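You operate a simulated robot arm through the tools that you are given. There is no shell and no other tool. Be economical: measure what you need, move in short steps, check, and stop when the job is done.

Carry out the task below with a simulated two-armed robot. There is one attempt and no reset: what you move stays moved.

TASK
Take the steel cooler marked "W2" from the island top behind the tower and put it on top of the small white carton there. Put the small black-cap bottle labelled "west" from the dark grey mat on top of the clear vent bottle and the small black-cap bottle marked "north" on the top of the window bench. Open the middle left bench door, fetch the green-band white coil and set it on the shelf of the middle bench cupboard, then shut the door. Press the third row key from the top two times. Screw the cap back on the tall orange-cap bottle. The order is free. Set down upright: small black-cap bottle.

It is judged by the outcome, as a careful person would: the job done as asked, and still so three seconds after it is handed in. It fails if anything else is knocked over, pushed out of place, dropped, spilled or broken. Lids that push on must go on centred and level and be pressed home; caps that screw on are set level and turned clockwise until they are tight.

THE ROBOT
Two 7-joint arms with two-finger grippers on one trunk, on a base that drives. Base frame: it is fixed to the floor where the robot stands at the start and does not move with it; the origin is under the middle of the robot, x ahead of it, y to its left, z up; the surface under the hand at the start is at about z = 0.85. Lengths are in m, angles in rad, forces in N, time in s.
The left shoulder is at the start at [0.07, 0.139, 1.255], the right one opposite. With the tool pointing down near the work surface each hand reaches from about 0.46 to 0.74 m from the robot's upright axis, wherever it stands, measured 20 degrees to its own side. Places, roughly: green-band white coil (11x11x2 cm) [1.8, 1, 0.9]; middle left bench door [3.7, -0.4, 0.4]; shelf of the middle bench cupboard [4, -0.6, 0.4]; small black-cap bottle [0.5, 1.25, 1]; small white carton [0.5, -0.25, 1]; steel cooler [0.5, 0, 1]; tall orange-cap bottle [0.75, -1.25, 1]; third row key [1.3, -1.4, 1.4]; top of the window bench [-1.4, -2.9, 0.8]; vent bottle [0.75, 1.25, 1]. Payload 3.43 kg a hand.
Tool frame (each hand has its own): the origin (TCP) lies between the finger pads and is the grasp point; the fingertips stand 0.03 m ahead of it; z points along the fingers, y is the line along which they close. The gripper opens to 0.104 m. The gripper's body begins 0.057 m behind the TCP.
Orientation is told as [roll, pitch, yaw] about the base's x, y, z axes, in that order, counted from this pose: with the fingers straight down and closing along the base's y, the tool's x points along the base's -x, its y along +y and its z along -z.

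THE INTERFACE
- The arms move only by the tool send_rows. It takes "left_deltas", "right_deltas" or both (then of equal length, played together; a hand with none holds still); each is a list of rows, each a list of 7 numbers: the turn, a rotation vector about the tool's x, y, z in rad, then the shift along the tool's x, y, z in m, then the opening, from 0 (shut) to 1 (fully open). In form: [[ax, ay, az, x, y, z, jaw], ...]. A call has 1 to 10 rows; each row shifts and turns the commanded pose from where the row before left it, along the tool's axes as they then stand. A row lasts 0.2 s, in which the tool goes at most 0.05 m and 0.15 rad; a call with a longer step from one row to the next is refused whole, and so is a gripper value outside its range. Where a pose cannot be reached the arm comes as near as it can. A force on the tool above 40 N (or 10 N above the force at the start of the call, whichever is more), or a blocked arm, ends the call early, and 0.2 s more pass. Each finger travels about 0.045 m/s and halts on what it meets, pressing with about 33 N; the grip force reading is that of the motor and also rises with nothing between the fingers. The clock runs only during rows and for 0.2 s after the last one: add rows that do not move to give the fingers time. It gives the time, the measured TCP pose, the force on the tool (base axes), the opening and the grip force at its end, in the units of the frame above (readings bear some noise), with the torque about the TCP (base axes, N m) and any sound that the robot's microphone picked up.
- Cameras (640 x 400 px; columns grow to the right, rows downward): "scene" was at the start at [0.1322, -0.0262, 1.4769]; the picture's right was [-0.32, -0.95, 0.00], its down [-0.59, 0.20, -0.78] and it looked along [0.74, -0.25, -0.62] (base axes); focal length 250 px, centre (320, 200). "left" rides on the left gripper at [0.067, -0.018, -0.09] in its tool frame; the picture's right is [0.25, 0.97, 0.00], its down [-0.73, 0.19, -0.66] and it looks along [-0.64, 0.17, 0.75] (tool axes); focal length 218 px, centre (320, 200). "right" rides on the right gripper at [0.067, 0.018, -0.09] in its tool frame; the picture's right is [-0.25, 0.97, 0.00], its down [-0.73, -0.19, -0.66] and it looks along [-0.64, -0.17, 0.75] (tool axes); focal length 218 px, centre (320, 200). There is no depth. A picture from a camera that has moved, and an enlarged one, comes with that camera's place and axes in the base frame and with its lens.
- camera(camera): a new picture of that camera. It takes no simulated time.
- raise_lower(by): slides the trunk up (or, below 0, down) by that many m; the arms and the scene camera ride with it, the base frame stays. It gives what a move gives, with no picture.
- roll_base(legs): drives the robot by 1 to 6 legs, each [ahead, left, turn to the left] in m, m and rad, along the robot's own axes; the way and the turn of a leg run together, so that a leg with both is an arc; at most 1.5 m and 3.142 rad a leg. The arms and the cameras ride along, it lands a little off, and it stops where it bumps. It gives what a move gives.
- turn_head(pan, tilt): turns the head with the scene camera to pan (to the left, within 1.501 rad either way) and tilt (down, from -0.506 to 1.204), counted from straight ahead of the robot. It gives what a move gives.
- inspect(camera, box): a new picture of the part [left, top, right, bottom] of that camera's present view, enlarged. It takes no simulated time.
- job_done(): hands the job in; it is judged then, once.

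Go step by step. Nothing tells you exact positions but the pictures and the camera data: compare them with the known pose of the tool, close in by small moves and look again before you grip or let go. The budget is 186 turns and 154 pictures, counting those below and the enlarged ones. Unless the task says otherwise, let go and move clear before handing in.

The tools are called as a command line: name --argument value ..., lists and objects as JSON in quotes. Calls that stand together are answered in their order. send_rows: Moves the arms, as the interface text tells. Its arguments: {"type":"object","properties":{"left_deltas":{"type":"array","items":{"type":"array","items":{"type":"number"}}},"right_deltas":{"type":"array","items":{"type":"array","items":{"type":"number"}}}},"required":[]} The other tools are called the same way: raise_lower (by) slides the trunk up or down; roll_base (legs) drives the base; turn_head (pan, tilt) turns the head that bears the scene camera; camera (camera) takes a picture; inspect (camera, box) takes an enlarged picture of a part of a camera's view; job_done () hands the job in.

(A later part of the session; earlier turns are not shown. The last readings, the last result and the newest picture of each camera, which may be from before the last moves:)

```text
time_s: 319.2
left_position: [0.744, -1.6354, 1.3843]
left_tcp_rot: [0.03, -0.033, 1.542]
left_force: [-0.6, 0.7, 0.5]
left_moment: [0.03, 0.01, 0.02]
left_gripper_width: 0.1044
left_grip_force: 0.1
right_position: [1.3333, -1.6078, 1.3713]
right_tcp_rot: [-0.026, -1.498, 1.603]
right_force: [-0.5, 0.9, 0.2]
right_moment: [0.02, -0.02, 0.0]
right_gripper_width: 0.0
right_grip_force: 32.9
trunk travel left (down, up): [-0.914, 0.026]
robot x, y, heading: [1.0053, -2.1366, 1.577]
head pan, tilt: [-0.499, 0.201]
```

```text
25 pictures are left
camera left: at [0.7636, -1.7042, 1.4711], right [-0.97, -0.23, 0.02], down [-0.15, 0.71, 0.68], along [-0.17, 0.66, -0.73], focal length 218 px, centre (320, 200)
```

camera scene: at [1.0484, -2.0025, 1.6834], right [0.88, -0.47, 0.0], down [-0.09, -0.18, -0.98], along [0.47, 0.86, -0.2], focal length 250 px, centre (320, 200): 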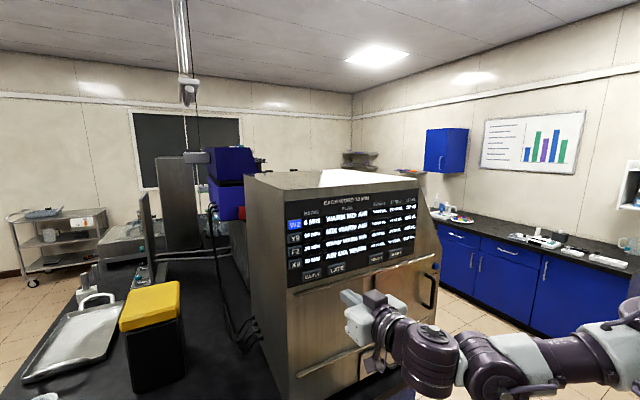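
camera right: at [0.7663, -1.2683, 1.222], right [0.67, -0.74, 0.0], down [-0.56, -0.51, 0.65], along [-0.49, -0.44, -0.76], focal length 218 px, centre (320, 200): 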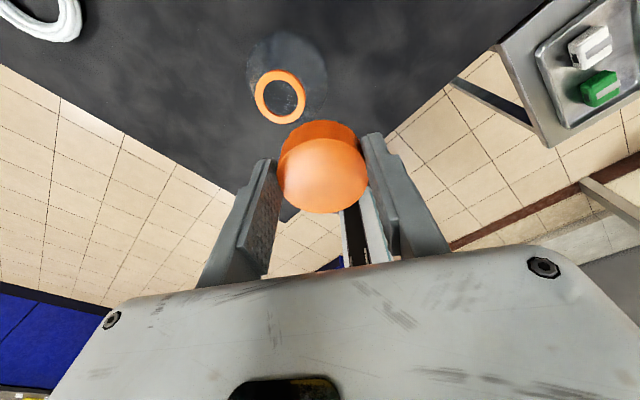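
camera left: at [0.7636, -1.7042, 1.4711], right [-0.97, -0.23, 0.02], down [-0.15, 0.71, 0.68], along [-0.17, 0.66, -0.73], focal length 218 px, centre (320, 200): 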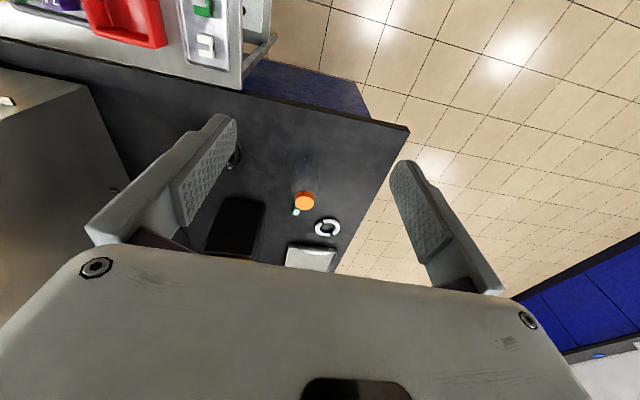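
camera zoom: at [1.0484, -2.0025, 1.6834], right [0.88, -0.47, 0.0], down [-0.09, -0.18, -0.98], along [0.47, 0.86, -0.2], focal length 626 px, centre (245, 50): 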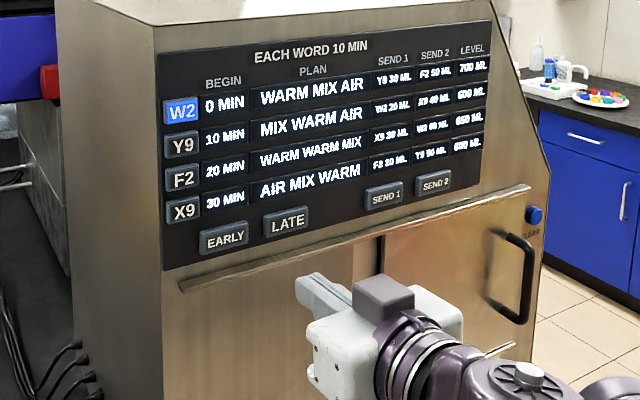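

The F2 key triangulates to (1.285, -1.435, 1.421). I'll line the fingertips up about 2 cm in front of it.

send_rows --right_deltas '[[0, 0, 0, -0.0152, 0.012, 0.0297, 0], [0, 0, 0, -0.0152, 0.012, 0.0297, 0], [0, 0, 0, -0.0152, 0.012, 0.0297, 0], [0, 0, 0, -0.0152, 0.012, 0.0297, 0], [0, 0, 0, 0, 0, 0, 0]]'

inspect --camera "scene" --box '[270, 180, 390, 280]'

camera --camera "right"

```text
time_s: 320.4
left_position: [0.7454, -1.633, 1.3826]
left_tcp_rot: [0.029, -0.029, 1.545]
left_force: [0.5, 0.0, 0.4]
left_moment: [-0.01, 0.0, -0.01]
left_gripper_width: 0.104
left_grip_force: 0.0
right_position: [1.2901, -1.4829, 1.427]
right_tcp_rot: [0.022, -1.498, 1.555]
right_force: [0.8, -0.2, 0.2]
right_moment: [0.02, 0.0, -0.01]
right_gripper_width: 0.0
right_grip_force: 33.1
trunk travel left (down, up): [-0.914, 0.026]
robot x, y, heading: [1.0018, -2.1382, 1.572]
head pan, tilt: [-0.499, 0.201]
```

```text
4.00 times, centred on (330, 230) of scene
camera zoom: at [1.0491, -2.0015, 1.6834], right [0.88, -0.47, 0.0], down [-0.09, -0.18, -0.98], along [0.47, 0.86, -0.2], focal length 1002 px, centre (280, 80)
```

zoom: 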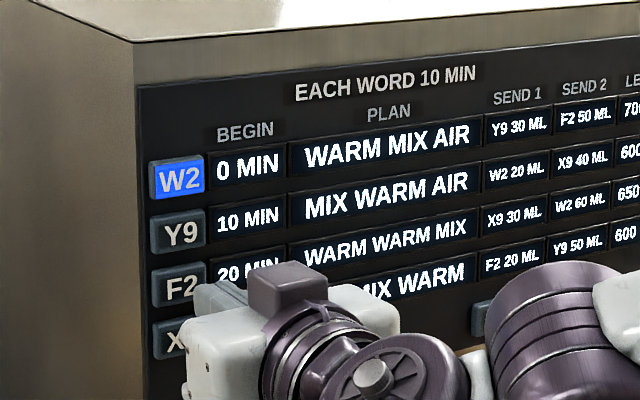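

```text
23 pictures are left
camera right: at [1.2713, -1.577, 1.3672], right [-0.97, 0.01, 0.25], down [0.2, -0.6, 0.77], along [0.16, 0.8, 0.58], focal length 218 px, centre (320, 200)
```

right: 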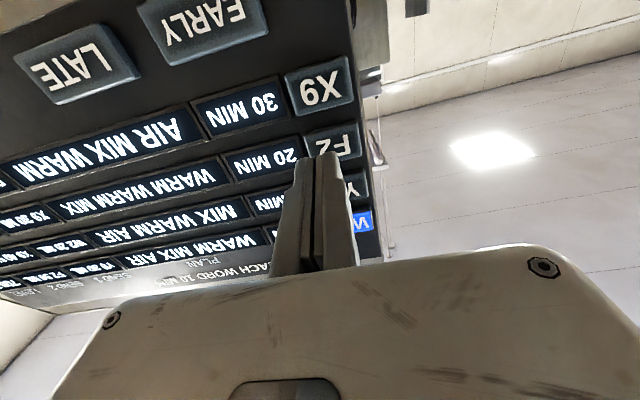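

I need to shift about 1 cm left onto the F2 key. I'll shift, then advance in small steps and read the force.

send_rows --right_deltas '[[0, 0, 0, 0, 0.0105, 0, 0], [0, 0, 0, 0, 0, 0.007, 0], [0, 0, 0, 0, 0, 0.004, 0], [0, 0, 0, 0, 0, 0, 0]]'

inspect --camera "right" --box '[240, 80, 400, 200]'

```text
time_s: 321.4
left_position: [0.7456, -1.6348, 1.3838]
left_tcp_rot: [0.031, -0.031, 1.544]
left_force: [-0.2, -0.8, -0.5]
left_moment: [0.01, 0.02, 0.01]
left_gripper_width: 0.1042
left_grip_force: 0.0
right_position: [1.2744, -1.4746, 1.4255]
right_tcp_rot: [0.02, -1.501, 1.556]
right_force: [0.0, 0.4, 0.1]
right_moment: [0.01, -0.05, 0.0]
right_gripper_width: 0.0
right_grip_force: 32.7
trunk travel left (down, up): [-0.914, 0.026]
robot x, y, heading: [1.0068, -2.1349, 1.575]
head pan, tilt: [-0.499, 0.201]
```

```text
3.33 times, centred on (320, 140) of right
camera zoom: at [1.2572, -1.5676, 1.3657], right [-0.97, 0.01, 0.25], down [0.2, -0.6, 0.77], along [0.16, 0.8, 0.58], focal length 728 px, centre (320, 400)
```

zoom: 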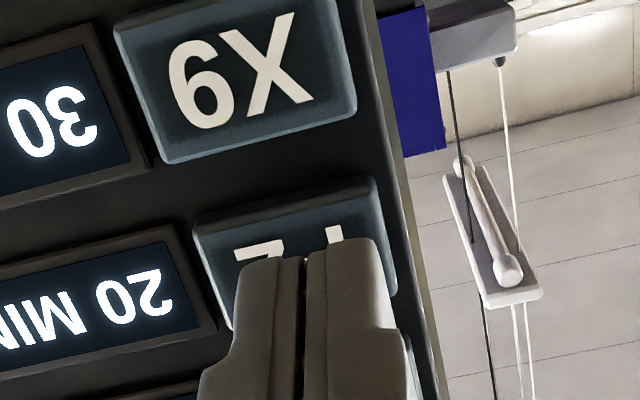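

The fingertips are right in front of F2. First press: advance, then back off.

send_rows --right_deltas '[[0, 0, 0, 0, -0.003, 0.003, 0], [0, 0, 0, 0, 0, 0.003, 0], [0, 0, 0, 0, 0, 0.003, 0]]'

```text
time_s: 322.2
left_position: [0.7447, -1.6337, 1.3838]
left_tcp_rot: [0.03, -0.032, 1.542]
left_force: [0.5, 0.5, -0.5]
left_moment: [0.04, -0.01, 0.0]
left_gripper_width: 0.1039
left_grip_force: 0.1
right_position: [1.2767, -1.4644, 1.4239]
right_tcp_rot: [0.014, -1.501, 1.563]
right_force: [-0.5, 0.4, 0.4]
right_moment: [-0.02, 0.0, 0.0]
right_gripper_width: 0.0002
right_grip_force: 32.5
trunk travel left (down, up): [-0.914, 0.026]
robot x, y, heading: [1.0044, -2.1365, 1.572]
head pan, tilt: [-0.499, 0.201]
```

send_rows --right_deltas '[[0, 0, 0, 0, 0, 0.003, 0], [0, 0, 0, 0, 0, 0.003, 0]]'

```text
time_s: 322.8
left_position: [0.7459, -1.6341, 1.3844]
left_tcp_rot: [0.029, -0.031, 1.542]
left_force: [-0.5, 0.3, 0.1]
left_moment: [0.01, 0.02, 0.01]
left_gripper_width: 0.1038
left_grip_force: 0.2
right_position: [1.2776, -1.4597, 1.4233]
right_tcp_rot: [0.02, -1.5, 1.555]
right_force: [0.5, -1.1, -0.9]
right_moment: [0.01, 0.01, 0.01]
right_gripper_width: 0.0062
right_grip_force: 34.4
trunk travel left (down, up): [-0.914, 0.026]
robot x, y, heading: [1.0009, -2.1359, 1.576]
head pan, tilt: [-0.499, 0.201]
heard: click
```

A click was heard: first press done. I'll back off and check the display.

send_rows --right_deltas '[[0, 0, 0, 0, 0, -0.006, 0], [0, 0, 0, 0, 0, -0.006, 0], [0, 0, 0, 0, 0, 0, 0]]'

inspect --camera "scene" --box '[270, 180, 390, 280]'

```text
time_s: 323.6
left_position: [0.745, -1.6334, 1.3839]
left_tcp_rot: [0.03, -0.031, 1.543]
left_force: [-0.5, 0.0, 0.4]
left_moment: [-0.03, 0.01, 0.02]
left_gripper_width: 0.104
left_grip_force: 0.1
right_position: [1.2789, -1.4707, 1.425]
right_tcp_rot: [0.018, -1.502, 1.56]
right_force: [-0.3, 0.0, 0.5]
right_moment: [-0.01, -0.01, 0.0]
right_gripper_width: 0.0
right_grip_force: 34.7
trunk travel left (down, up): [-0.914, 0.026]
robot x, y, heading: [1.0065, -2.1346, 1.573]
head pan, tilt: [-0.499, 0.201]
```

```text
4.00 times, centred on (330, 230) of scene
camera zoom: at [1.0489, -2.0023, 1.6835], right [0.88, -0.47, 0.0], down [-0.09, -0.18, -0.98], along [0.47, 0.86, -0.2], focal length 1002 px, centre (280, 80)
```

zoom: 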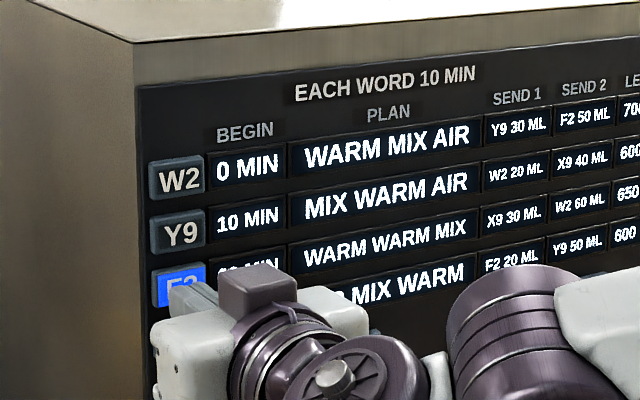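

F2 is lit, so the press registered. Second press now.

send_rows --right_deltas '[[0, 0, 0, 0, 0, 0.006, 0], [0, 0, 0, 0, 0, 0.003, 0], [0, 0, 0, 0, 0, 0.003, 0]]'

```text
time_s: 324.4
left_position: [0.7444, -1.6334, 1.3839]
left_tcp_rot: [0.03, -0.032, 1.542]
left_force: [0.7, 0.1, 0.5]
left_moment: [-0.01, 0.0, -0.01]
left_gripper_width: 0.1043
left_grip_force: 0.1
right_position: [1.2786, -1.4601, 1.4203]
right_tcp_rot: [0.016, -1.5, 1.564]
right_force: [-0.8, -1.7, 0.4]
right_moment: [0.02, 0.03, -0.01]
right_gripper_width: 0.0062
right_grip_force: 34.6
trunk travel left (down, up): [-0.914, 0.026]
robot x, y, heading: [1.0063, -2.1339, 1.573]
head pan, tilt: [-0.499, 0.201]
heard: click
```

Second click heard. I'll retract, return the hand to pointing down, and drive around to the far side of the island for the coil.

send_rows --right_deltas '[[0, 0, 0, 0, 0, -0.03, 0], [0, 0, 0, 0, 0, -0.04, 0], [0, 0.15, 0, 0, 0, -0.03, 0], [0, 0.15, 0, 0, 0, 0, 0], [0, 0.15, 0, 0, 0, 0, 0], [0, 0.15, 0, 0, 0, 0, 0], [0, 0.15, 0, 0, 0, 0, 0], [0, 0.15, 0, 0, 0, 0, 0], [0, 0.15, 0, 0, 0, 0, 0], [0, 0.15, 0, 0, 0, 0, 0]]'

roll_base --legs '[[0, 0, -1.57], [1.5, 0, 0], [0.35, 0, 0]]'

turn_head --pan 0.9 --tilt 0.35

camera --camera "scene"

```text
time_s: 326.6
left_position: [0.7456, -1.6313, 1.3823]
left_tcp_rot: [0.03, -0.028, 1.542]
left_force: [-0.4, -0.8, 0.2]
left_moment: [-0.04, -0.02, 0.03]
left_gripper_width: 0.104
left_grip_force: 0.1
right_position: [1.2779, -1.5545, 1.4287]
right_tcp_rot: [0.003, -0.297, 1.578]
right_force: [0.3, 0.5, -0.3]
right_moment: [-0.05, -0.02, 0.01]
right_gripper_width: 0.0
right_grip_force: 34.6
trunk travel left (down, up): [-0.914, 0.026]
robot x, y, heading: [1.0035, -2.1368, 1.579]
head pan, tilt: [-0.499, 0.201]
```

```text
time_s: 339.6
left_position: [3.3263, -1.9172, 1.3854]
left_tcp_rot: [0.031, -0.034, -0.054]
left_force: [-0.6, 0.1, -0.1]
left_moment: [-0.03, -0.03, 0.02]
left_gripper_width: 0.104
left_grip_force: 0.1
right_position: [3.3872, -2.4503, 1.4332]
right_tcp_rot: [0.003, -0.303, -0.02]
right_force: [-0.1, 0.3, 0.3]
right_moment: [0.03, -0.02, -0.02]
right_gripper_width: 0.0
right_grip_force: 34.7
trunk travel left (down, up): [-0.914, 0.026]
robot x, y, heading: [2.819, -2.1613, -0.025]
head pan, tilt: [-0.499, 0.201]
```

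```text
time_s: 341.1
left_position: [3.3293, -1.9162, 1.3845]
left_tcp_rot: [0.03, -0.032, -0.055]
left_force: [-0.3, 0.0, 0.5]
left_moment: [0.0, -0.03, 0.02]
left_gripper_width: 0.104
left_grip_force: 0.1
right_position: [3.3915, -2.4507, 1.4304]
right_tcp_rot: [0.002, -0.301, -0.02]
right_force: [0.1, 0.8, -0.6]
right_moment: [0.0, -0.05, 0.0]
right_gripper_width: 0.0
right_grip_force: 34.6
trunk travel left (down, up): [-0.914, 0.026]
robot x, y, heading: [2.8233, -2.1606, -0.021]
head pan, tilt: [0.901, 0.351]
```

```text
20 pictures are left
camera scene: at [2.931, -2.0896, 1.6695], right [0.77, -0.64, 0.0], down [-0.22, -0.26, -0.94], along [0.6, 0.72, -0.34], focal length 250 px, centre (320, 200)
```

scene: 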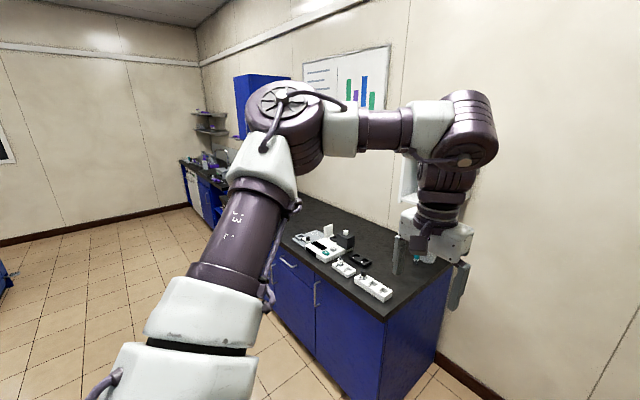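

The aisle is clear. I'll turn left, drive up the aisle and look for the coil and the doors.

roll_base --legs '[[0, 0, 1.59], [1.5, 0, 0], [1.35, 0, 0], [0, 0, 1.57]]'

raise_lower --by -0.2

turn_head --pan 0.0 --tilt 0.6

camera --camera "scene"

```text
time_s: 362.8
left_position: [2.1517, 0.4616, 1.3847]
left_tcp_rot: [0.031, -0.03, 3.127]
left_force: [-0.2, -0.4, -0.2]
left_moment: [0.02, 0.02, 0.02]
left_gripper_width: 0.1041
left_grip_force: 0.1
right_position: [2.0707, 0.9934, 1.4308]
right_tcp_rot: [0.003, -0.302, -3.123]
right_force: [0.5, -0.6, 0.3]
right_moment: [0.0, 0.01, 0.01]
right_gripper_width: 0.0
right_grip_force: 34.8
trunk travel left (down, up): [-0.914, 0.026]
robot x, y, heading: [2.6494, 0.7287, -3.127]
head pan, tilt: [0.901, 0.351]
```

```text
time_s: 364.9
left_position: [2.1521, 0.4605, 1.1841]
left_tcp_rot: [0.03, -0.031, 3.125]
left_force: [-0.7, 0.7, 0.5]
left_moment: [0.0, -0.01, 0.01]
left_gripper_width: 0.1041
left_grip_force: 0.0
right_position: [2.0696, 0.9937, 1.2316]
right_tcp_rot: [0.002, -0.302, -3.123]
right_force: [0.2, 0.1, -0.5]
right_moment: [0.01, 0.0, 0.0]
right_gripper_width: 0.0001
right_grip_force: 34.5
trunk travel left (down, up): [-0.714, 0.226]
robot x, y, heading: [2.6532, 0.7253, -3.127]
head pan, tilt: [0.901, 0.351]
```

```text
time_s: 366.1
left_position: [2.1515, 0.4608, 1.1829]
left_tcp_rot: [0.03, -0.031, 3.129]
left_force: [-0.6, -0.3, -1.2]
left_moment: [0.0, 0.03, -0.02]
left_gripper_width: 0.1037
left_grip_force: 0.0
right_position: [2.0711, 0.9944, 1.23]
right_tcp_rot: [0.002, -0.302, -3.124]
right_force: [-0.2, -0.3, -0.3]
right_moment: [-0.03, -0.01, 0.03]
right_gripper_width: 0.0
right_grip_force: 34.8
trunk travel left (down, up): [-0.714, 0.226]
robot x, y, heading: [2.6496, 0.7315, -3.121]
head pan, tilt: [0.0, 0.6]
```

```text
19 pictures are left
camera scene: at [2.5134, 0.7255, 1.4467], right [-0.02, 1.0, 0.0], down [0.56, 0.01, -0.83], along [-0.82, -0.01, -0.56], focal length 250 px, centre (320, 200)
```

scene: 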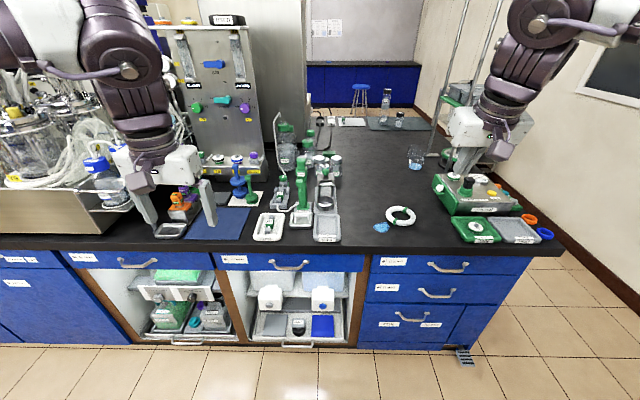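

The green-band coil lies at about (1.757, 1.025) near the far edge. I'll move closer, open the right hand and tilt it forward to grip the ring's tube from its right side.

send_rows --left_deltas '[[0, 0, 0, 0.02, 0, -0.03, 0.5], [0, 0, 0, 0.02, 0, -0.03, 0.5], [0, 0, 0, 0, 0, 0, 0.5], [0, 0, 0, 0, 0, 0, 0.5]]' --right_deltas '[[0, -0.15, 0, 0, 0, 0, 0.7], [0, -0.15, 0, 0, 0, 0, 0.7], [0, -0.098, 0, 0, 0, 0, 0.7], [0, 0, 0, 0, 0, 0, 0.7]]'

roll_base --legs '[[0.27, 0.02, 0]]'

camera --camera "scene"

```text
time_s: 367.1
left_position: [2.1942, 0.4613, 1.2441]
left_tcp_rot: [0.029, -0.029, 3.128]
left_force: [-0.1, 1.5, 0.8]
left_moment: [0.02, -0.01, 0.01]
left_gripper_width: 0.0519
left_grip_force: 0.1
right_position: [2.0686, 0.9936, 1.2322]
right_tcp_rot: [0.003, -0.7, -3.124]
right_force: [-0.5, -0.8, 0.5]
right_moment: [0.02, -0.05, 0.0]
right_gripper_width: 0.0727
right_grip_force: 0.1
trunk travel left (down, up): [-0.714, 0.226]
robot x, y, heading: [2.6499, 0.7264, -3.122]
head pan, tilt: [0.0, 0.6]
```

```text
time_s: 369.1
left_position: [1.9271, 0.4356, 1.2454]
left_tcp_rot: [0.031, -0.033, 3.13]
left_force: [0.4, 0.6, 0.2]
left_moment: [0.01, 0.03, 0.0]
left_gripper_width: 0.0522
left_grip_force: 0.0
right_position: [1.8009, 0.9672, 1.2312]
right_tcp_rot: [0.003, -0.702, -3.122]
right_force: [-0.2, 0.1, 0.8]
right_moment: [0.01, 0.01, 0.02]
right_gripper_width: 0.0727
right_grip_force: 0.1
trunk travel left (down, up): [-0.714, 0.226]
robot x, y, heading: [2.3817, 0.7025, -3.12]
head pan, tilt: [0.0, 0.6]
```

```text
18 pictures are left
camera scene: at [2.2451, 0.7003, 1.447], right [-0.02, 1.0, 0.0], down [0.56, 0.01, -0.83], along [-0.83, -0.02, -0.56], focal length 250 px, centre (320, 200)
```

scene: 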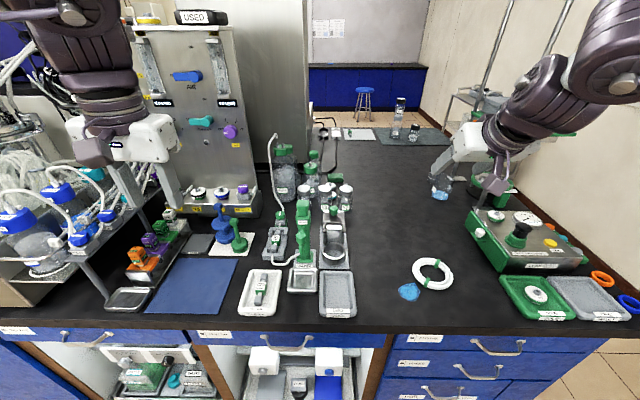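

I'll move the right hand down to a pre-grasp above the ring's right side.

send_rows --right_deltas '[[0, 0, 0, 0.0293, -0.0141, 0.03136, 0.6], [0, 0, 0, 0.0293, -0.0141, 0.03136, 0.6], [0, 0, 0, 0.0293, -0.0141, 0.03136, 0.6], [0, 0, 0, 0.0293, -0.0141, 0.03136, 0.6], [0, 0, 0, 0.0293, -0.0141, 0.03136, 0.6], [0, 0, 0, 0.0293, -0.0141, 0.03136, 0.6], [0, 0, 0, 0.0293, -0.0141, 0.03136, 0.6], [0, 0, 0, 0, 0, 0, 0.6]]'

inspect --camera "scene" --box '[380, 210, 500, 310]'

```text
time_s: 370.9
left_position: [1.9252, 0.4353, 1.2449]
left_tcp_rot: [0.028, -0.031, 3.128]
left_force: [1.0, -0.7, -0.4]
left_moment: [0.0, 0.04, -0.03]
left_gripper_width: 0.0521
left_grip_force: 0.0
right_position: [1.8149, 1.0654, 0.9286]
right_tcp_rot: [0.003, -0.7, -3.123]
right_force: [-0.2, -0.4, -0.2]
right_moment: [0.01, -0.01, 0.0]
right_gripper_width: 0.0623
right_grip_force: 0.0
trunk travel left (down, up): [-0.714, 0.226]
robot x, y, heading: [2.3814, 0.7029, -3.124]
head pan, tilt: [0.0, 0.6]
```

```text
4.00 times, centred on (440, 260) of scene
camera zoom: at [2.2437, 0.6993, 1.4468], right [-0.02, 1.0, 0.0], down [0.56, 0.01, -0.83], along [-0.83, -0.02, -0.56], focal length 1002 px, centre (-160, -40)
```

zoom: 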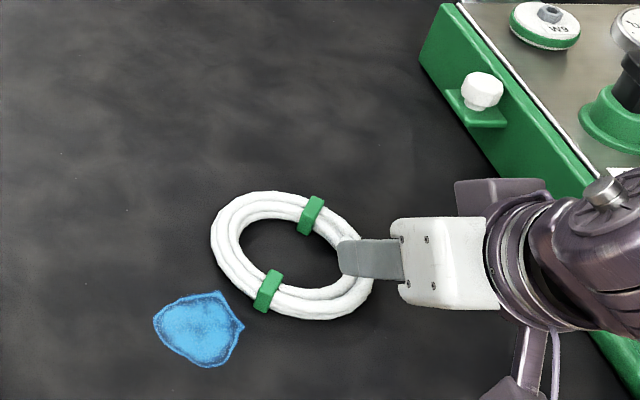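

Just a small correction is needed. I'll advance along the tool so the fingers straddle the tube, then close.

send_rows --right_deltas '[[0, 0, 0, -0.0008, 0.0067, 0.0295, 0.6], [0, 0, 0, -0.0008, 0, 0.028, 0.6], [0, 0, 0, 0, 0, 0, 0.45], [0, 0, 0, 0, 0, 0, 0.3], [0, 0, 0, 0, 0, 0, 0.15], [0, 0, 0, 0, 0, 0, 0.1], [0, 0, 0, 0, 0, 0, 0.1]]'

camera --camera "right"

```text
time_s: 372.4
left_position: [1.9256, 0.4372, 1.244]
left_tcp_rot: [0.031, -0.031, 3.13]
left_force: [-0.5, 0.4, 0.3]
left_moment: [-0.01, 0.02, 0.01]
left_gripper_width: 0.0521
left_grip_force: 0.1
right_position: [1.7761, 1.0578, 0.8855]
right_tcp_rot: [0.003, -0.701, -3.122]
right_force: [0.3, 0.5, -0.6]
right_moment: [0.0, 0.05, 0.0]
right_gripper_width: 0.0164
right_grip_force: 32.6
trunk travel left (down, up): [-0.714, 0.226]
robot x, y, heading: [2.3808, 0.7033, -3.125]
head pan, tilt: [0.0, 0.6]
```

```text
16 pictures are left
camera right: at [1.8837, 1.0423, 0.9111], right [-0.17, -0.97, 0.16], down [-0.14, 0.19, 0.97], along [-0.97, 0.15, -0.17], focal length 218 px, centre (320, 200)
```

right: 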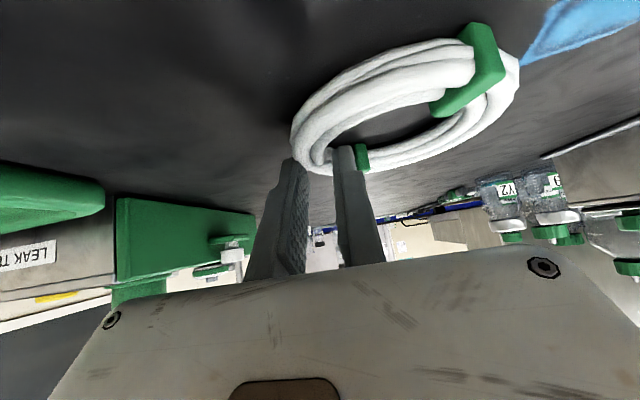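

The coil is gripped. I'll lift it, back into the aisle, turn to face the bench and move toward the middle doors.

send_rows --right_deltas '[[0, 0, 0, -0.0258, 0, -0.0305, 0.1], [0, 0, 0, -0.0258, 0, -0.0305, 0.1], [0, 0, 0, -0.0258, 0, -0.0305, 0.1], [0, 0, 0, -0.0258, 0, -0.0305, 0.1], [0, 0, 0, -0.0258, 0, -0.0305, 0.1], [0, 0, 0, 0, 0, 0, 0.1]]'

roll_base --legs '[[-0.4, 0, 0], [0, 0, 3.12], [0, -0.95, 0]]'

turn_head --pan 0.0 --tilt 0.5

camera --camera "scene"

```text
time_s: 373.9
left_position: [1.9246, 0.4356, 1.2423]
left_tcp_rot: [0.029, -0.029, 3.131]
left_force: [-0.8, -0.5, 0.6]
left_moment: [0.02, 0.0, 0.0]
left_gripper_width: 0.0519
left_grip_force: 0.1
right_position: [1.7707, 1.0549, 1.0861]
right_tcp_rot: [0.003, -0.7, -3.123]
right_force: [0.4, 0.5, -0.1]
right_moment: [0.01, -0.01, 0.05]
right_gripper_width: 0.017
right_grip_force: 33.2
trunk travel left (down, up): [-0.714, 0.226]
robot x, y, heading: [2.3796, 0.7026, -3.126]
head pan, tilt: [0.0, 0.6]
```

```text
time_s: 388.1
left_position: [3.2176, 0.019, 1.2447]
left_tcp_rot: [0.031, -0.031, -0.038]
left_force: [-0.1, 0.1, 0.0]
left_moment: [0.02, 0.03, -0.04]
left_gripper_width: 0.0519
left_grip_force: 0.1
right_position: [3.3546, -0.6033, 1.0857]
right_tcp_rot: [0.002, -0.701, -0.005]
right_force: [0.6, 0.5, -0.6]
right_moment: [-0.03, 0.0, -0.01]
right_gripper_width: 0.0165
right_grip_force: 32.5
trunk travel left (down, up): [-0.714, 0.226]
robot x, y, heading: [2.7525, -0.234, -0.011]
head pan, tilt: [0.0, 0.6]
```

```text
time_s: 388.7
left_position: [3.2172, 0.0204, 1.2444]
left_tcp_rot: [0.029, -0.031, -0.039]
left_force: [-0.1, -0.1, -0.4]
left_moment: [0.01, 0.02, -0.01]
left_gripper_width: 0.0521
left_grip_force: 0.0
right_position: [3.3549, -0.6036, 1.0863]
right_tcp_rot: [0.003, -0.701, -0.007]
right_force: [-0.8, 0.4, -0.6]
right_moment: [-0.01, 0.02, 0.01]
right_gripper_width: 0.0168
right_grip_force: 33.4
trunk travel left (down, up): [-0.714, 0.226]
robot x, y, heading: [2.7558, -0.2319, -0.006]
head pan, tilt: [0.0, 0.499]
```

```text
15 pictures are left
camera scene: at [2.8966, -0.2337, 1.4558], right [-0.01, -1.0, 0.0], down [-0.48, 0.0, -0.88], along [0.88, -0.01, -0.48], focal length 250 px, centre (320, 200)
```

scene: 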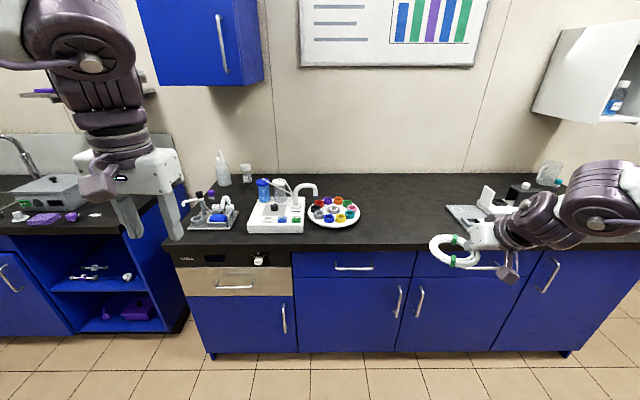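

The middle left door's handle is a vertical bar at about (3.62, -0.585, 0.55), with its hinge on the left near y -0.14. I'll move right, lower the trunk and turn the left hand to point forward.

roll_base --legs '[[0, -0.66, 0]]'

raise_lower --by -0.5

send_rows --left_deltas '[[0, -0.15, 0, 0, 0, 0, 0.8], [0, -0.15, 0, 0, 0, 0, 0.8], [0, -0.15, 0, 0, 0, 0, 0.8], [0, -0.15, 0, 0, 0, 0, 0.8], [0, -0.15, 0, 0, 0, 0, 0.8], [0, -0.15, 0, 0, 0, 0, 0.8], [0, -0.15, 0, 0, 0, 0, 0.8], [0, -0.15, 0, 0, 0, 0, 0.8], [0, -0.15, 0, 0, 0, 0, 0.8], [0, -0.15, 0, 0, 0, 0, 0.8]]'

turn_head --pan 0.2 --tilt 0.45

camera --camera "scene"

```text
time_s: 392.4
left_position: [3.2129, -0.6393, 1.2443]
left_tcp_rot: [0.03, -0.031, -0.051]
left_force: [0.3, 0.7, -0.3]
left_moment: [0.0, -0.05, -0.01]
left_gripper_width: 0.0517
left_grip_force: 0.0
right_position: [3.3423, -1.2636, 1.086]
right_tcp_rot: [0.003, -0.7, -0.019]
right_force: [0.1, -0.1, 0.8]
right_moment: [-0.02, 0.02, 0.03]
right_gripper_width: 0.0168
right_grip_force: 33.1
trunk travel left (down, up): [-0.714, 0.226]
robot x, y, heading: [2.7437, -0.887, -0.024]
head pan, tilt: [0.0, 0.499]
```

```text
refused: -0.5 is not a number from -0.4 to 0.4
```

```text
time_s: 394.6
left_position: [3.273, -0.6333, 1.2661]
left_tcp_rot: [0.413, -1.46, -0.48]
left_force: [0.6, 0.4, 0.4]
left_moment: [0.0, 0.01, -0.05]
left_gripper_width: 0.0834
left_grip_force: 0.0
left hand out of reach, approached as far as the arm can: row 6, 7, 8, 9, 10
right_position: [3.344, -1.2635, 1.0857]
right_tcp_rot: [0.002, -0.7, -0.016]
right_force: [0.2, 0.3, -0.8]
right_moment: [-0.03, 0.03, -0.01]
right_gripper_width: 0.017
right_grip_force: 32.9
trunk travel left (down, up): [-0.714, 0.226]
robot x, y, heading: [2.7478, -0.886, -0.02]
head pan, tilt: [0.0, 0.499]
```

```text
time_s: 395.3
left_position: [3.2725, -0.6359, 1.2672]
left_tcp_rot: [0.416, -1.455, -0.486]
left_force: [-0.4, 0.4, -0.6]
left_moment: [-0.03, 0.0, -0.04]
left_gripper_width: 0.0832
left_grip_force: 0.0
right_position: [3.3426, -1.2647, 1.0862]
right_tcp_rot: [0.004, -0.699, -0.02]
right_force: [0.1, -0.3, -1.0]
right_moment: [-0.02, 0.02, 0.03]
right_gripper_width: 0.0164
right_grip_force: 33.2
trunk travel left (down, up): [-0.714, 0.226]
robot x, y, heading: [2.7462, -0.888, -0.019]
head pan, tilt: [0.201, 0.45]
```

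```text
14 pictures are left
camera scene: at [2.8884, -0.87, 1.4602], right [0.18, -0.98, 0.0], down [-0.43, -0.08, -0.9], along [0.89, 0.16, -0.44], focal length 250 px, centre (320, 200)
```

scene: 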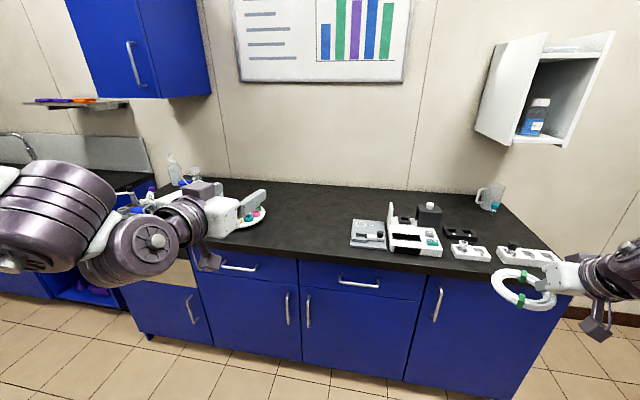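

The left hand points forward now. I'll lower the trunk in two steps, drive forward a bit, and look from the left hand.

raise_lower --by -0.4

raise_lower --by -0.24

roll_base --legs '[[0.18, 0, 0]]'

send_rows --left_deltas '[[0, 0, 0, 0.015, -0.018, 0.02, 0.8], [0, 0, 0, 0.015, -0.018, 0.02, 0.8], [0, 0, 0, 0, 0, 0, 0.8]]'

camera --camera "left"

```text
time_s: 399.1
left_position: [3.2719, -0.6351, 0.8677]
left_tcp_rot: [0.422, -1.458, -0.492]
left_force: [-0.3, -0.1, 0.0]
left_moment: [-0.01, 0.0, -0.02]
left_gripper_width: 0.0833
left_grip_force: 0.1
right_position: [3.3417, -1.2649, 0.6884]
right_tcp_rot: [0.003, -0.698, -0.019]
right_force: [0.0, 0.4, 0.1]
right_moment: [-0.01, 0.0, 0.04]
right_gripper_width: 0.0169
right_grip_force: 33.0
trunk travel left (down, up): [-0.314, 0.626]
robot x, y, heading: [2.7465, -0.8876, -0.015]
head pan, tilt: [0.201, 0.45]
```

```text
time_s: 401.6
left_position: [3.2716, -0.6348, 0.6265]
left_tcp_rot: [0.422, -1.458, -0.49]
left_force: [0.0, -0.4, -0.3]
left_moment: [-0.01, 0.04, 0.03]
left_gripper_width: 0.0832
left_grip_force: 0.2
right_position: [3.343, -1.264, 0.4461]
right_tcp_rot: [0.003, -0.698, -0.02]
right_force: [-0.4, 0.7, -0.3]
right_moment: [-0.01, 0.0, 0.04]
right_gripper_width: 0.0168
right_grip_force: 33.5
trunk travel left (down, up): [-0.074, 0.866]
robot x, y, heading: [2.7514, -0.8882, -0.017]
head pan, tilt: [0.201, 0.45]
```

```text
time_s: 403.1
left_position: [3.4531, -0.6399, 0.6266]
left_tcp_rot: [0.422, -1.458, -0.492]
left_force: [0.5, -0.5, 0.5]
left_moment: [0.02, 0.0, 0.01]
left_gripper_width: 0.0835
left_grip_force: 0.0
right_position: [3.5223, -1.2678, 0.446]
right_tcp_rot: [0.004, -0.699, -0.022]
right_force: [0.3, 0.1, -0.6]
right_moment: [-0.01, 0.01, 0.0]
right_gripper_width: 0.0169
right_grip_force: 32.7
trunk travel left (down, up): [-0.074, 0.866]
robot x, y, heading: [2.93, -0.8869, -0.02]
head pan, tilt: [0.201, 0.45]
```

```text
time_s: 403.9
left_position: [3.4876, -0.6779, 0.5918]
left_tcp_rot: [0.421, -1.457, -0.491]
left_force: [0.0, -0.1, -0.2]
left_moment: [0.03, -0.04, -0.01]
left_gripper_width: 0.0832
left_grip_force: 0.0
right_position: [3.5222, -1.268, 0.4462]
right_tcp_rot: [0.002, -0.699, -0.021]
right_force: [0.1, 0.6, -0.8]
right_moment: [-0.02, 0.02, -0.02]
right_gripper_width: 0.0162
right_grip_force: 33.8
trunk travel left (down, up): [-0.074, 0.866]
robot x, y, heading: [2.9258, -0.8911, -0.023]
head pan, tilt: [0.201, 0.45]
```

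```text
13 pictures are left
camera left: at [3.3913, -0.6847, 0.5344], right [0.05, 0.98, -0.21], down [-0.57, 0.2, 0.8], along [0.82, 0.08, 0.56], focal length 218 px, centre (320, 200)
```

left: 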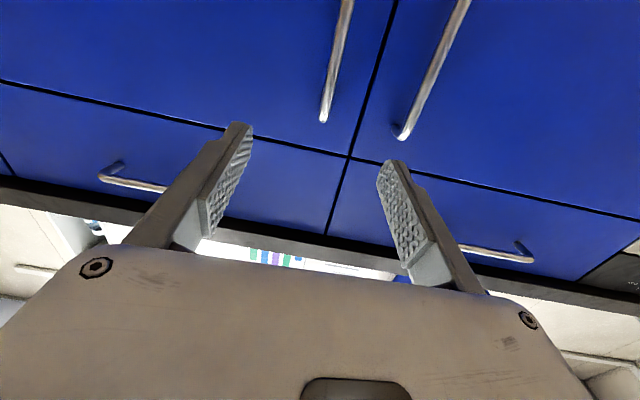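

The target handle is the one toward +y, at about (3.62, -0.60), z 0.43-0.59. I'll move over and straddle it.

send_rows --left_deltas '[[0, 0, 0, 0.0193, 0.0288, 0.01, 0.8], [0, 0, 0, 0.0193, 0.0288, 0.01, 0.8], [0, 0, 0, 0.0193, 0.0288, 0.01, 0.8], [0, 0, 0, 0, 0, 0.035, 0.8], [0, 0, 0, 0, 0, 0.035, 0.8], [0, 0, 0, 0, 0, 0.02, 0.8], [0, 0, 0, 0, 0, 0, 0.8]]'

camera --camera "left"

```text
time_s: 405.5
left_position: [3.6085, -0.5929, 0.5256]
left_tcp_rot: [0.423, -1.457, -0.491]
left_force: [0.0, 0.2, 0.0]
left_moment: [0.01, 0.01, -0.02]
left_gripper_width: 0.0834
left_grip_force: 0.1
right_position: [3.5216, -1.2684, 0.4464]
right_tcp_rot: [0.0, -0.698, -0.022]
right_force: [0.7, -0.8, -0.6]
right_moment: [-0.04, 0.04, -0.03]
right_gripper_width: 0.0167
right_grip_force: 32.7
trunk travel left (down, up): [-0.074, 0.866]
robot x, y, heading: [2.927, -0.8912, -0.022]
head pan, tilt: [0.201, 0.45]
```

```text
12 pictures are left
camera left: at [3.5114, -0.6011, 0.4681], right [0.05, 0.98, -0.21], down [-0.57, 0.2, 0.8], along [0.82, 0.08, 0.56], focal length 218 px, centre (320, 200)
```

left: 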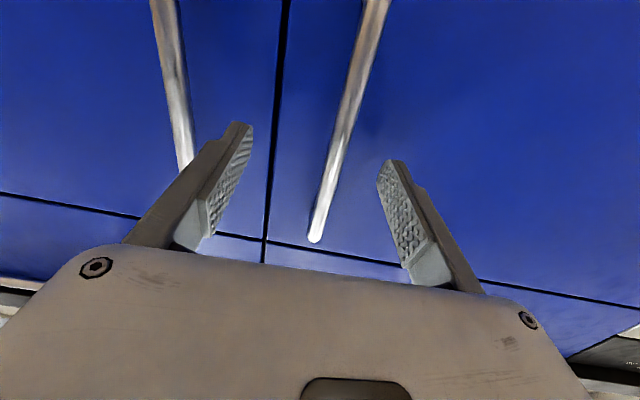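

The bar runs between the fingers, so I'll close on it.

send_rows --left_deltas '[[0, 0, 0, 0, 0, 0, 0.5], [0, 0, 0, 0, 0, 0, 0.2], [0, 0, 0, 0, 0, 0, 0.05], [0, 0, 0, 0, 0, 0, 0.05], [0, 0, 0, 0, 0, 0, 0.05], [0, 0, 0, 0, 0, 0, 0.05], [0, 0, 0, 0, 0, 0, 0.05]]'

```text
time_s: 407.1
left_position: [3.6073, -0.5945, 0.5265]
left_tcp_rot: [0.422, -1.456, -0.492]
left_force: [0.1, -0.1, 0.4]
left_moment: [-0.01, -0.01, 0.0]
left_gripper_width: 0.005
left_grip_force: 0.0
right_position: [3.5223, -1.2681, 0.4464]
right_tcp_rot: [0.002, -0.7, -0.02]
right_force: [-0.5, -0.2, -0.9]
right_moment: [-0.05, 0.04, 0.05]
right_gripper_width: 0.0169
right_grip_force: 32.6
trunk travel left (down, up): [-0.074, 0.866]
robot x, y, heading: [2.9263, -0.8863, -0.022]
head pan, tilt: [0.201, 0.45]
```

Missed: the bar is further ahead than I thought. I'll reopen, advance 4 cm and check by closing.

send_rows --left_deltas '[[0, 0, 0, 0, 0, 0, 0.4], [0, 0, 0, 0, 0, 0, 0.8], [0, 0, 0, 0, 0, 0, 0.8], [0, 0, 0, 0.002, -0.003, 0.02, 0.8], [0, 0, 0, 0.002, -0.003, 0.02, 0.8], [0, 0, 0, 0, 0, 0, 0.8]]'

camera --camera "left"

```text
time_s: 408.4
left_position: [3.6394, -0.6005, 0.5188]
left_tcp_rot: [0.432, -1.458, -0.492]
left_force: [-14.9, -2.9, 1.3]
left_moment: [0.07, -0.15, 0.54]
left_gripper_width: 0.0787
left_grip_force: 0.0
right_position: [3.5217, -1.267, 0.4475]
right_tcp_rot: [0.003, -0.7, -0.02]
right_force: [0.2, -0.7, -0.6]
right_moment: [-0.01, 0.0, 0.01]
right_gripper_width: 0.017
right_grip_force: 33.2
trunk travel left (down, up): [-0.074, 0.866]
robot x, y, heading: [2.9277, -0.8889, -0.025]
head pan, tilt: [0.201, 0.45]
stopped in row 6 (left hand): the force on the tool passed its limit at 44 N (the readings are from after the stop); the commanded pose is now the measured one
```

```text
11 pictures are left
camera left: at [3.5431, -0.6083, 0.4609], right [0.04, 0.98, -0.21], down [-0.57, 0.19, 0.8], along [0.82, 0.09, 0.56], focal length 218 px, centre (320, 200)
```

left: 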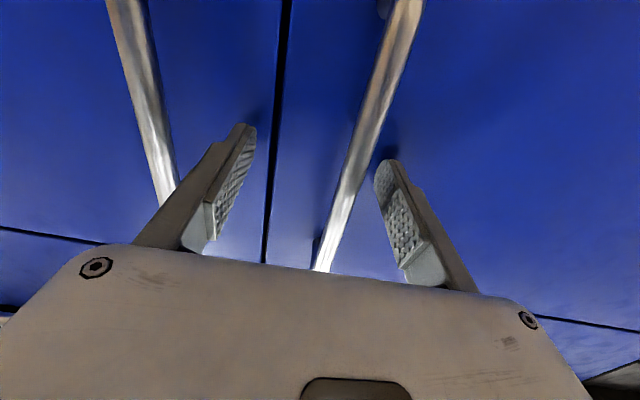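

The fingertips touched the door face, so the bar is now between them. I'll back off slightly and close.

send_rows --left_deltas '[[0, 0, 0, 0, 0.002, -0.006, 0.8], [0, 0, 0, 0, 0, 0, 0.5], [0, 0, 0, 0, 0, 0, 0.2], [0, 0, 0, 0, 0, 0, 0.05], [0, 0, 0, 0, 0, 0, 0.05], [0, 0, 0, 0, 0, 0, 0.05], [0, 0, 0, 0, 0, 0, 0.05]]'

```text
time_s: 410.0
left_position: [3.635, -0.5907, 0.5182]
left_tcp_rot: [0.404, -1.459, -0.459]
left_force: [4.2, 30.4, 3.1]
left_moment: [-0.32, 0.03, 0.06]
left_gripper_width: 0.023
left_grip_force: 15.3
right_position: [3.5232, -1.2651, 0.4484]
right_tcp_rot: [-0.001, -0.7, -0.015]
right_force: [0.0, 0.3, -0.4]
right_moment: [-0.01, 0.01, 0.01]
right_gripper_width: 0.0167
right_grip_force: 33.3
trunk travel left (down, up): [-0.074, 0.866]
robot x, y, heading: [2.9259, -0.8872, -0.013]
head pan, tilt: [0.201, 0.45]
```

One finger pushes sideways on the bar, so I'll shift toward +y to centre and finish the grip.

send_rows --left_deltas '[[0, 0, 0, 0, 0.005, 0, 0.05], [0, 0, 0, 0, 0.004, 0, 0.05], [0, 0, 0, 0, 0, 0, 0.05], [0, 0, 0, 0, 0, 0, 0.05]]'

```text
time_s: 411.0
left_position: [3.637, -0.5868, 0.5183]
left_tcp_rot: [0.407, -1.455, -0.47]
left_force: [3.0, 19.3, 3.1]
left_moment: [-0.19, 0.06, 0.01]
left_gripper_width: 0.0172
left_grip_force: 10.9
right_position: [3.5219, -1.2665, 0.4469]
right_tcp_rot: [0.001, -0.699, -0.017]
right_force: [0.5, 0.3, -0.8]
right_moment: [0.0, 0.01, 0.01]
right_gripper_width: 0.0169
right_grip_force: 32.7
trunk travel left (down, up): [-0.074, 0.866]
robot x, y, heading: [2.9275, -0.891, -0.016]
head pan, tilt: [0.201, 0.45]
```

send_rows --left_deltas '[[0, 0, 0, 0, 0.005, 0, 0.03], [0, 0, 0, 0, 0.003, 0, 0.03], [0, 0, 0, 0, 0, 0, 0.03], [0, 0, 0, 0, 0, -0.03, 0.03], [0, 0, 0, 0, 0, -0.03, 0.03], [0, 0, 0, 0, 0.003, -0.03, 0.03], [0, 0, 0, 0, 0, 0, 0.03]]'

inspect --camera "scene" --box '[160, 150, 480, 350]'

```text
time_s: 412.5
left_position: [3.5469, -0.5654, 0.5186]
left_tcp_rot: [0.39, -1.433, -0.434]
left_force: [1.2, 6.4, -8.9]
left_moment: [-0.91, 1.23, 0.05]
left_gripper_width: 0.0124
left_grip_force: 45.0
right_position: [3.5241, -1.2648, 0.4458]
right_tcp_rot: [0.001, -0.698, -0.018]
right_force: [-0.3, 0.0, -0.4]
right_moment: [-0.05, 0.03, -0.03]
right_gripper_width: 0.0164
right_grip_force: 33.1
trunk travel left (down, up): [-0.074, 0.866]
robot x, y, heading: [2.9296, -0.8909, -0.017]
head pan, tilt: [0.201, 0.45]
stopped in row 7 (left hand): the force on the tool passed its limit at 41 N (the readings are from after the stop); the commanded pose is now the measured one
```

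```text
2.00 times, centred on (320, 250) of scene
camera zoom: at [3.0688, -0.8715, 0.8201], right [0.18, -0.98, 0.0], down [-0.43, -0.08, -0.9], along [0.88, 0.16, -0.44], focal length 501 px, centre (320, 100)
```

zoom: 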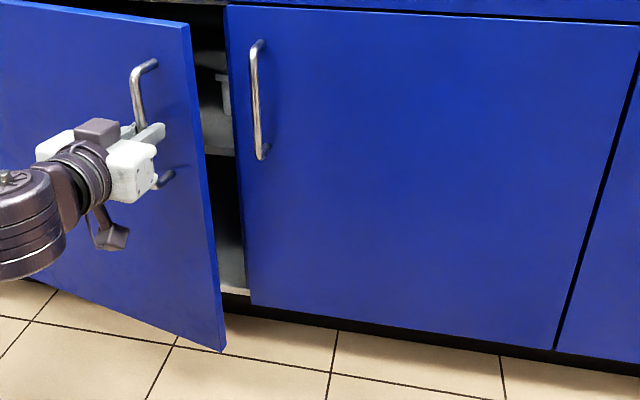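

The door is opening. I'll keep pulling along the arc with a slight yaw.

send_rows --left_deltas '[[0.06, 0, 0, 0, 0.008, -0.025, 0.03], [0.06, 0, 0, 0, 0.009, -0.025, 0.03], [0.06, 0, 0, 0, 0.01, -0.025, 0.03], [0.06, 0, 0, 0, 0.011, -0.025, 0.03], [0, 0, 0, 0, 0, 0, 0.03]]'

```text
time_s: 413.7
left_position: [3.4527, -0.5236, 0.5415]
left_tcp_rot: [0.184, -1.448, -0.483]
left_force: [-9.2, -16.9, -1.8]
left_moment: [-0.58, 0.31, -0.12]
left_gripper_width: 0.0121
left_grip_force: 30.5
right_position: [3.5224, -1.2672, 0.4457]
right_tcp_rot: [0.004, -0.699, -0.019]
right_force: [-0.3, -0.3, -0.7]
right_moment: [0.01, 0.03, -0.01]
right_gripper_width: 0.0168
right_grip_force: 33.3
trunk travel left (down, up): [-0.074, 0.866]
robot x, y, heading: [2.9246, -0.8895, -0.018]
head pan, tilt: [0.201, 0.45]
```

send_rows --left_deltas '[[0.065, 0, 0, 0, 0.006, -0.029, 0.03], [0.065, 0, 0, 0, 0.006, -0.029, 0.03], [0.065, 0, 0, 0, 0.006, -0.029, 0.03], [0.065, 0, 0, 0, 0.006, -0.029, 0.03], [0.065, 0, 0, 0, 0.006, -0.029, 0.03], [0, 0, 0, 0, 0, 0, 0.03]]'

```text
time_s: 414.9
left_position: [3.339, -0.4299, 0.5493]
left_tcp_rot: [-0.164, -1.427, -0.425]
left_force: [8.6, 8.3, -14.5]
left_moment: [1.24, 0.11, 0.19]
left_gripper_width: 0.012
left_grip_force: 44.8
right_position: [3.5244, -1.2635, 0.4467]
right_tcp_rot: [0.0, -0.697, -0.017]
right_force: [0.3, -0.5, -0.4]
right_moment: [-0.01, 0.05, 0.01]
right_gripper_width: 0.0167
right_grip_force: 32.7
trunk travel left (down, up): [-0.074, 0.866]
robot x, y, heading: [2.9267, -0.8879, -0.013]
head pan, tilt: [0.201, 0.45]
stopped in row 6 (left hand): the force on the tool passed its limit at 46 N (the readings are from after the stop); the commanded pose is now the measured one
```

send_rows --left_deltas '[[0.065, 0, 0, 0.003, 0.005, -0.029, 0.03], [0.065, 0, 0, 0, 0.006, -0.029, 0.03], [0.065, 0, 0, 0, 0.006, -0.029, 0.03], [0.065, 0, 0, 0, 0.006, -0.029, 0.03], [0.065, 0, 0, 0, 0.006, -0.029, 0.03], [0, 0, 0, 0, 0, 0, 0.03]]'

inspect --camera "scene" --box '[0, 50, 400, 400]'

```text
time_s: 415.3
left_position: [3.3227, -0.407, 0.5513]
left_tcp_rot: [-0.216, -1.423, -0.414]
left_force: [10.8, 8.6, -15.4]
left_moment: [0.72, -0.63, 0.2]
left_gripper_width: 0.012
left_grip_force: 45.2
right_position: [3.524, -1.2644, 0.4464]
right_tcp_rot: [0.0, -0.697, -0.015]
right_force: [-0.3, -0.2, -1.4]
right_moment: [-0.02, 0.01, 0.03]
right_gripper_width: 0.0166
right_grip_force: 32.9
trunk travel left (down, up): [-0.074, 0.866]
robot x, y, heading: [2.9298, -0.8891, -0.015]
head pan, tilt: [0.201, 0.45]
stopped in row 2 (left hand): the force on the tool passed its limit at 44 N (the readings are from after the stop); the commanded pose is now the measured one
```

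```text
1.14 times, centred on (200, 225) of scene
camera zoom: at [3.0704, -0.8702, 0.82], right [0.18, -0.98, 0.0], down [-0.43, -0.08, -0.9], along [0.88, 0.16, -0.44], focal length 286 px, centre (457, 171)
```

zoom: 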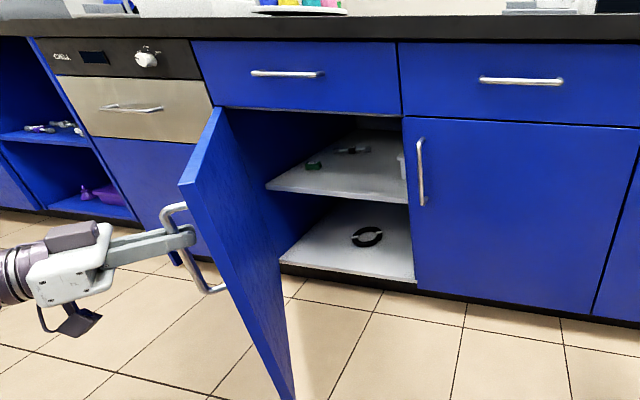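

The cupboard is half open and the shelf front is free: shelf z ≈ 0.405, opening y -0.62 to -0.19. I'll slide the grip down to relieve the vertical force and pull the door wider.

send_rows --left_deltas '[[0, 0, 0, 0.012, 0.002, 0, 0.03], [0, 0, 0, 0.012, 0.002, 0, 0.03], [0.04, 0, 0, 0.005, 0.008, -0.024, 0.03], [0.04, 0, 0, 0.005, 0.008, -0.024, 0.03], [0.04, 0, 0, 0.005, 0.008, -0.024, 0.03], [0.04, 0, 0, 0.005, 0.008, -0.024, 0.03], [0.04, 0, 0, 0.005, 0.008, -0.024, 0.03], [0, 0, 0, 0, 0, 0, 0.03]]'

```text
time_s: 415.8
left_position: [3.3204, -0.4082, 0.5492]
left_tcp_rot: [-0.003, -1.453, -0.631]
left_force: [-1.0, -1.4, 10.7]
left_moment: [0.22, 0.29, -0.1]
left_gripper_width: 0.0114
left_grip_force: 45.1
right_position: [3.5232, -1.2647, 0.4463]
right_tcp_rot: [0.004, -0.699, -0.02]
right_force: [1.1, 1.3, -0.4]
right_moment: [0.0, 0.03, 0.01]
right_gripper_width: 0.0167
right_grip_force: 32.5
trunk travel left (down, up): [-0.074, 0.866]
robot x, y, heading: [2.929, -0.8845, -0.02]
head pan, tilt: [0.201, 0.45]
stopped in row 2 (left hand): the force on the tool passed its limit at 51 N (the readings are from after the stop); the commanded pose is now the measured one
```

send_rows --left_deltas '[[0.05, 0, 0, 0.003, 0.007, -0.026, 0.03], [0.05, 0, 0, 0.003, 0.007, -0.026, 0.03], [0.05, 0, 0, 0.003, 0.007, -0.026, 0.03], [0.05, 0, 0, 0.003, 0.007, -0.026, 0.03], [0.05, 0, 0, 0.003, 0.007, -0.026, 0.03], [0, 0, 0, 0, 0, 0, 0.03]]'

```text
time_s: 416.8
left_position: [3.2709, -0.3236, 0.5491]
left_tcp_rot: [-0.136, -1.457, -0.663]
left_force: [3.1, 2.5, 1.3]
left_moment: [0.27, -1.18, 0.14]
left_gripper_width: 0.0118
left_grip_force: 44.7
right_position: [3.525, -1.2656, 0.4461]
right_tcp_rot: [0.002, -0.699, -0.019]
right_force: [-0.3, 0.4, -1.1]
right_moment: [0.0, 0.01, 0.02]
right_gripper_width: 0.0168
right_grip_force: 33.1
trunk travel left (down, up): [-0.074, 0.866]
robot x, y, heading: [2.9287, -0.8852, -0.018]
head pan, tilt: [0.201, 0.45]
stopped in row 4 (left hand): the force on the tool passed its limit at 43 N (the readings are from after the stop); the commanded pose is now the measured one
```

send_rows --left_deltas '[[0.05, 0, 0, 0.003, 0.009, -0.025, 0.03], [0.05, 0, 0, 0.003, 0.009, -0.025, 0.03], [0.05, 0, 0, 0.003, 0.009, -0.025, 0.03], [0.05, 0, 0, 0.003, 0.009, -0.025, 0.03], [0.05, 0, 0, 0.003, 0.009, -0.025, 0.03], [0, 0, 0, 0, 0, 0, 0.03]]'

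```text
time_s: 418.2
left_position: [3.2379, -0.224, 0.5495]
left_tcp_rot: [-0.349, -1.455, -0.667]
left_force: [-6.0, -1.7, 3.9]
left_moment: [0.12, -1.19, -0.17]
left_gripper_width: 0.0119
left_grip_force: 44.6
left hand out of reach, approached as far as the arm can: row 5
right_position: [3.5245, -1.2634, 0.4469]
right_tcp_rot: [0.001, -0.7, -0.014]
right_force: [-0.2, 0.1, -0.4]
right_moment: [-0.02, -0.01, 0.0]
right_gripper_width: 0.0168
right_grip_force: 33.6
trunk travel left (down, up): [-0.074, 0.866]
robot x, y, heading: [2.9289, -0.8901, -0.017]
head pan, tilt: [0.201, 0.45]
stopped in row 6 (left hand): the force on the tool passed its limit at 43 N (the readings are from after the stop); the commanded pose is now the measured one
```

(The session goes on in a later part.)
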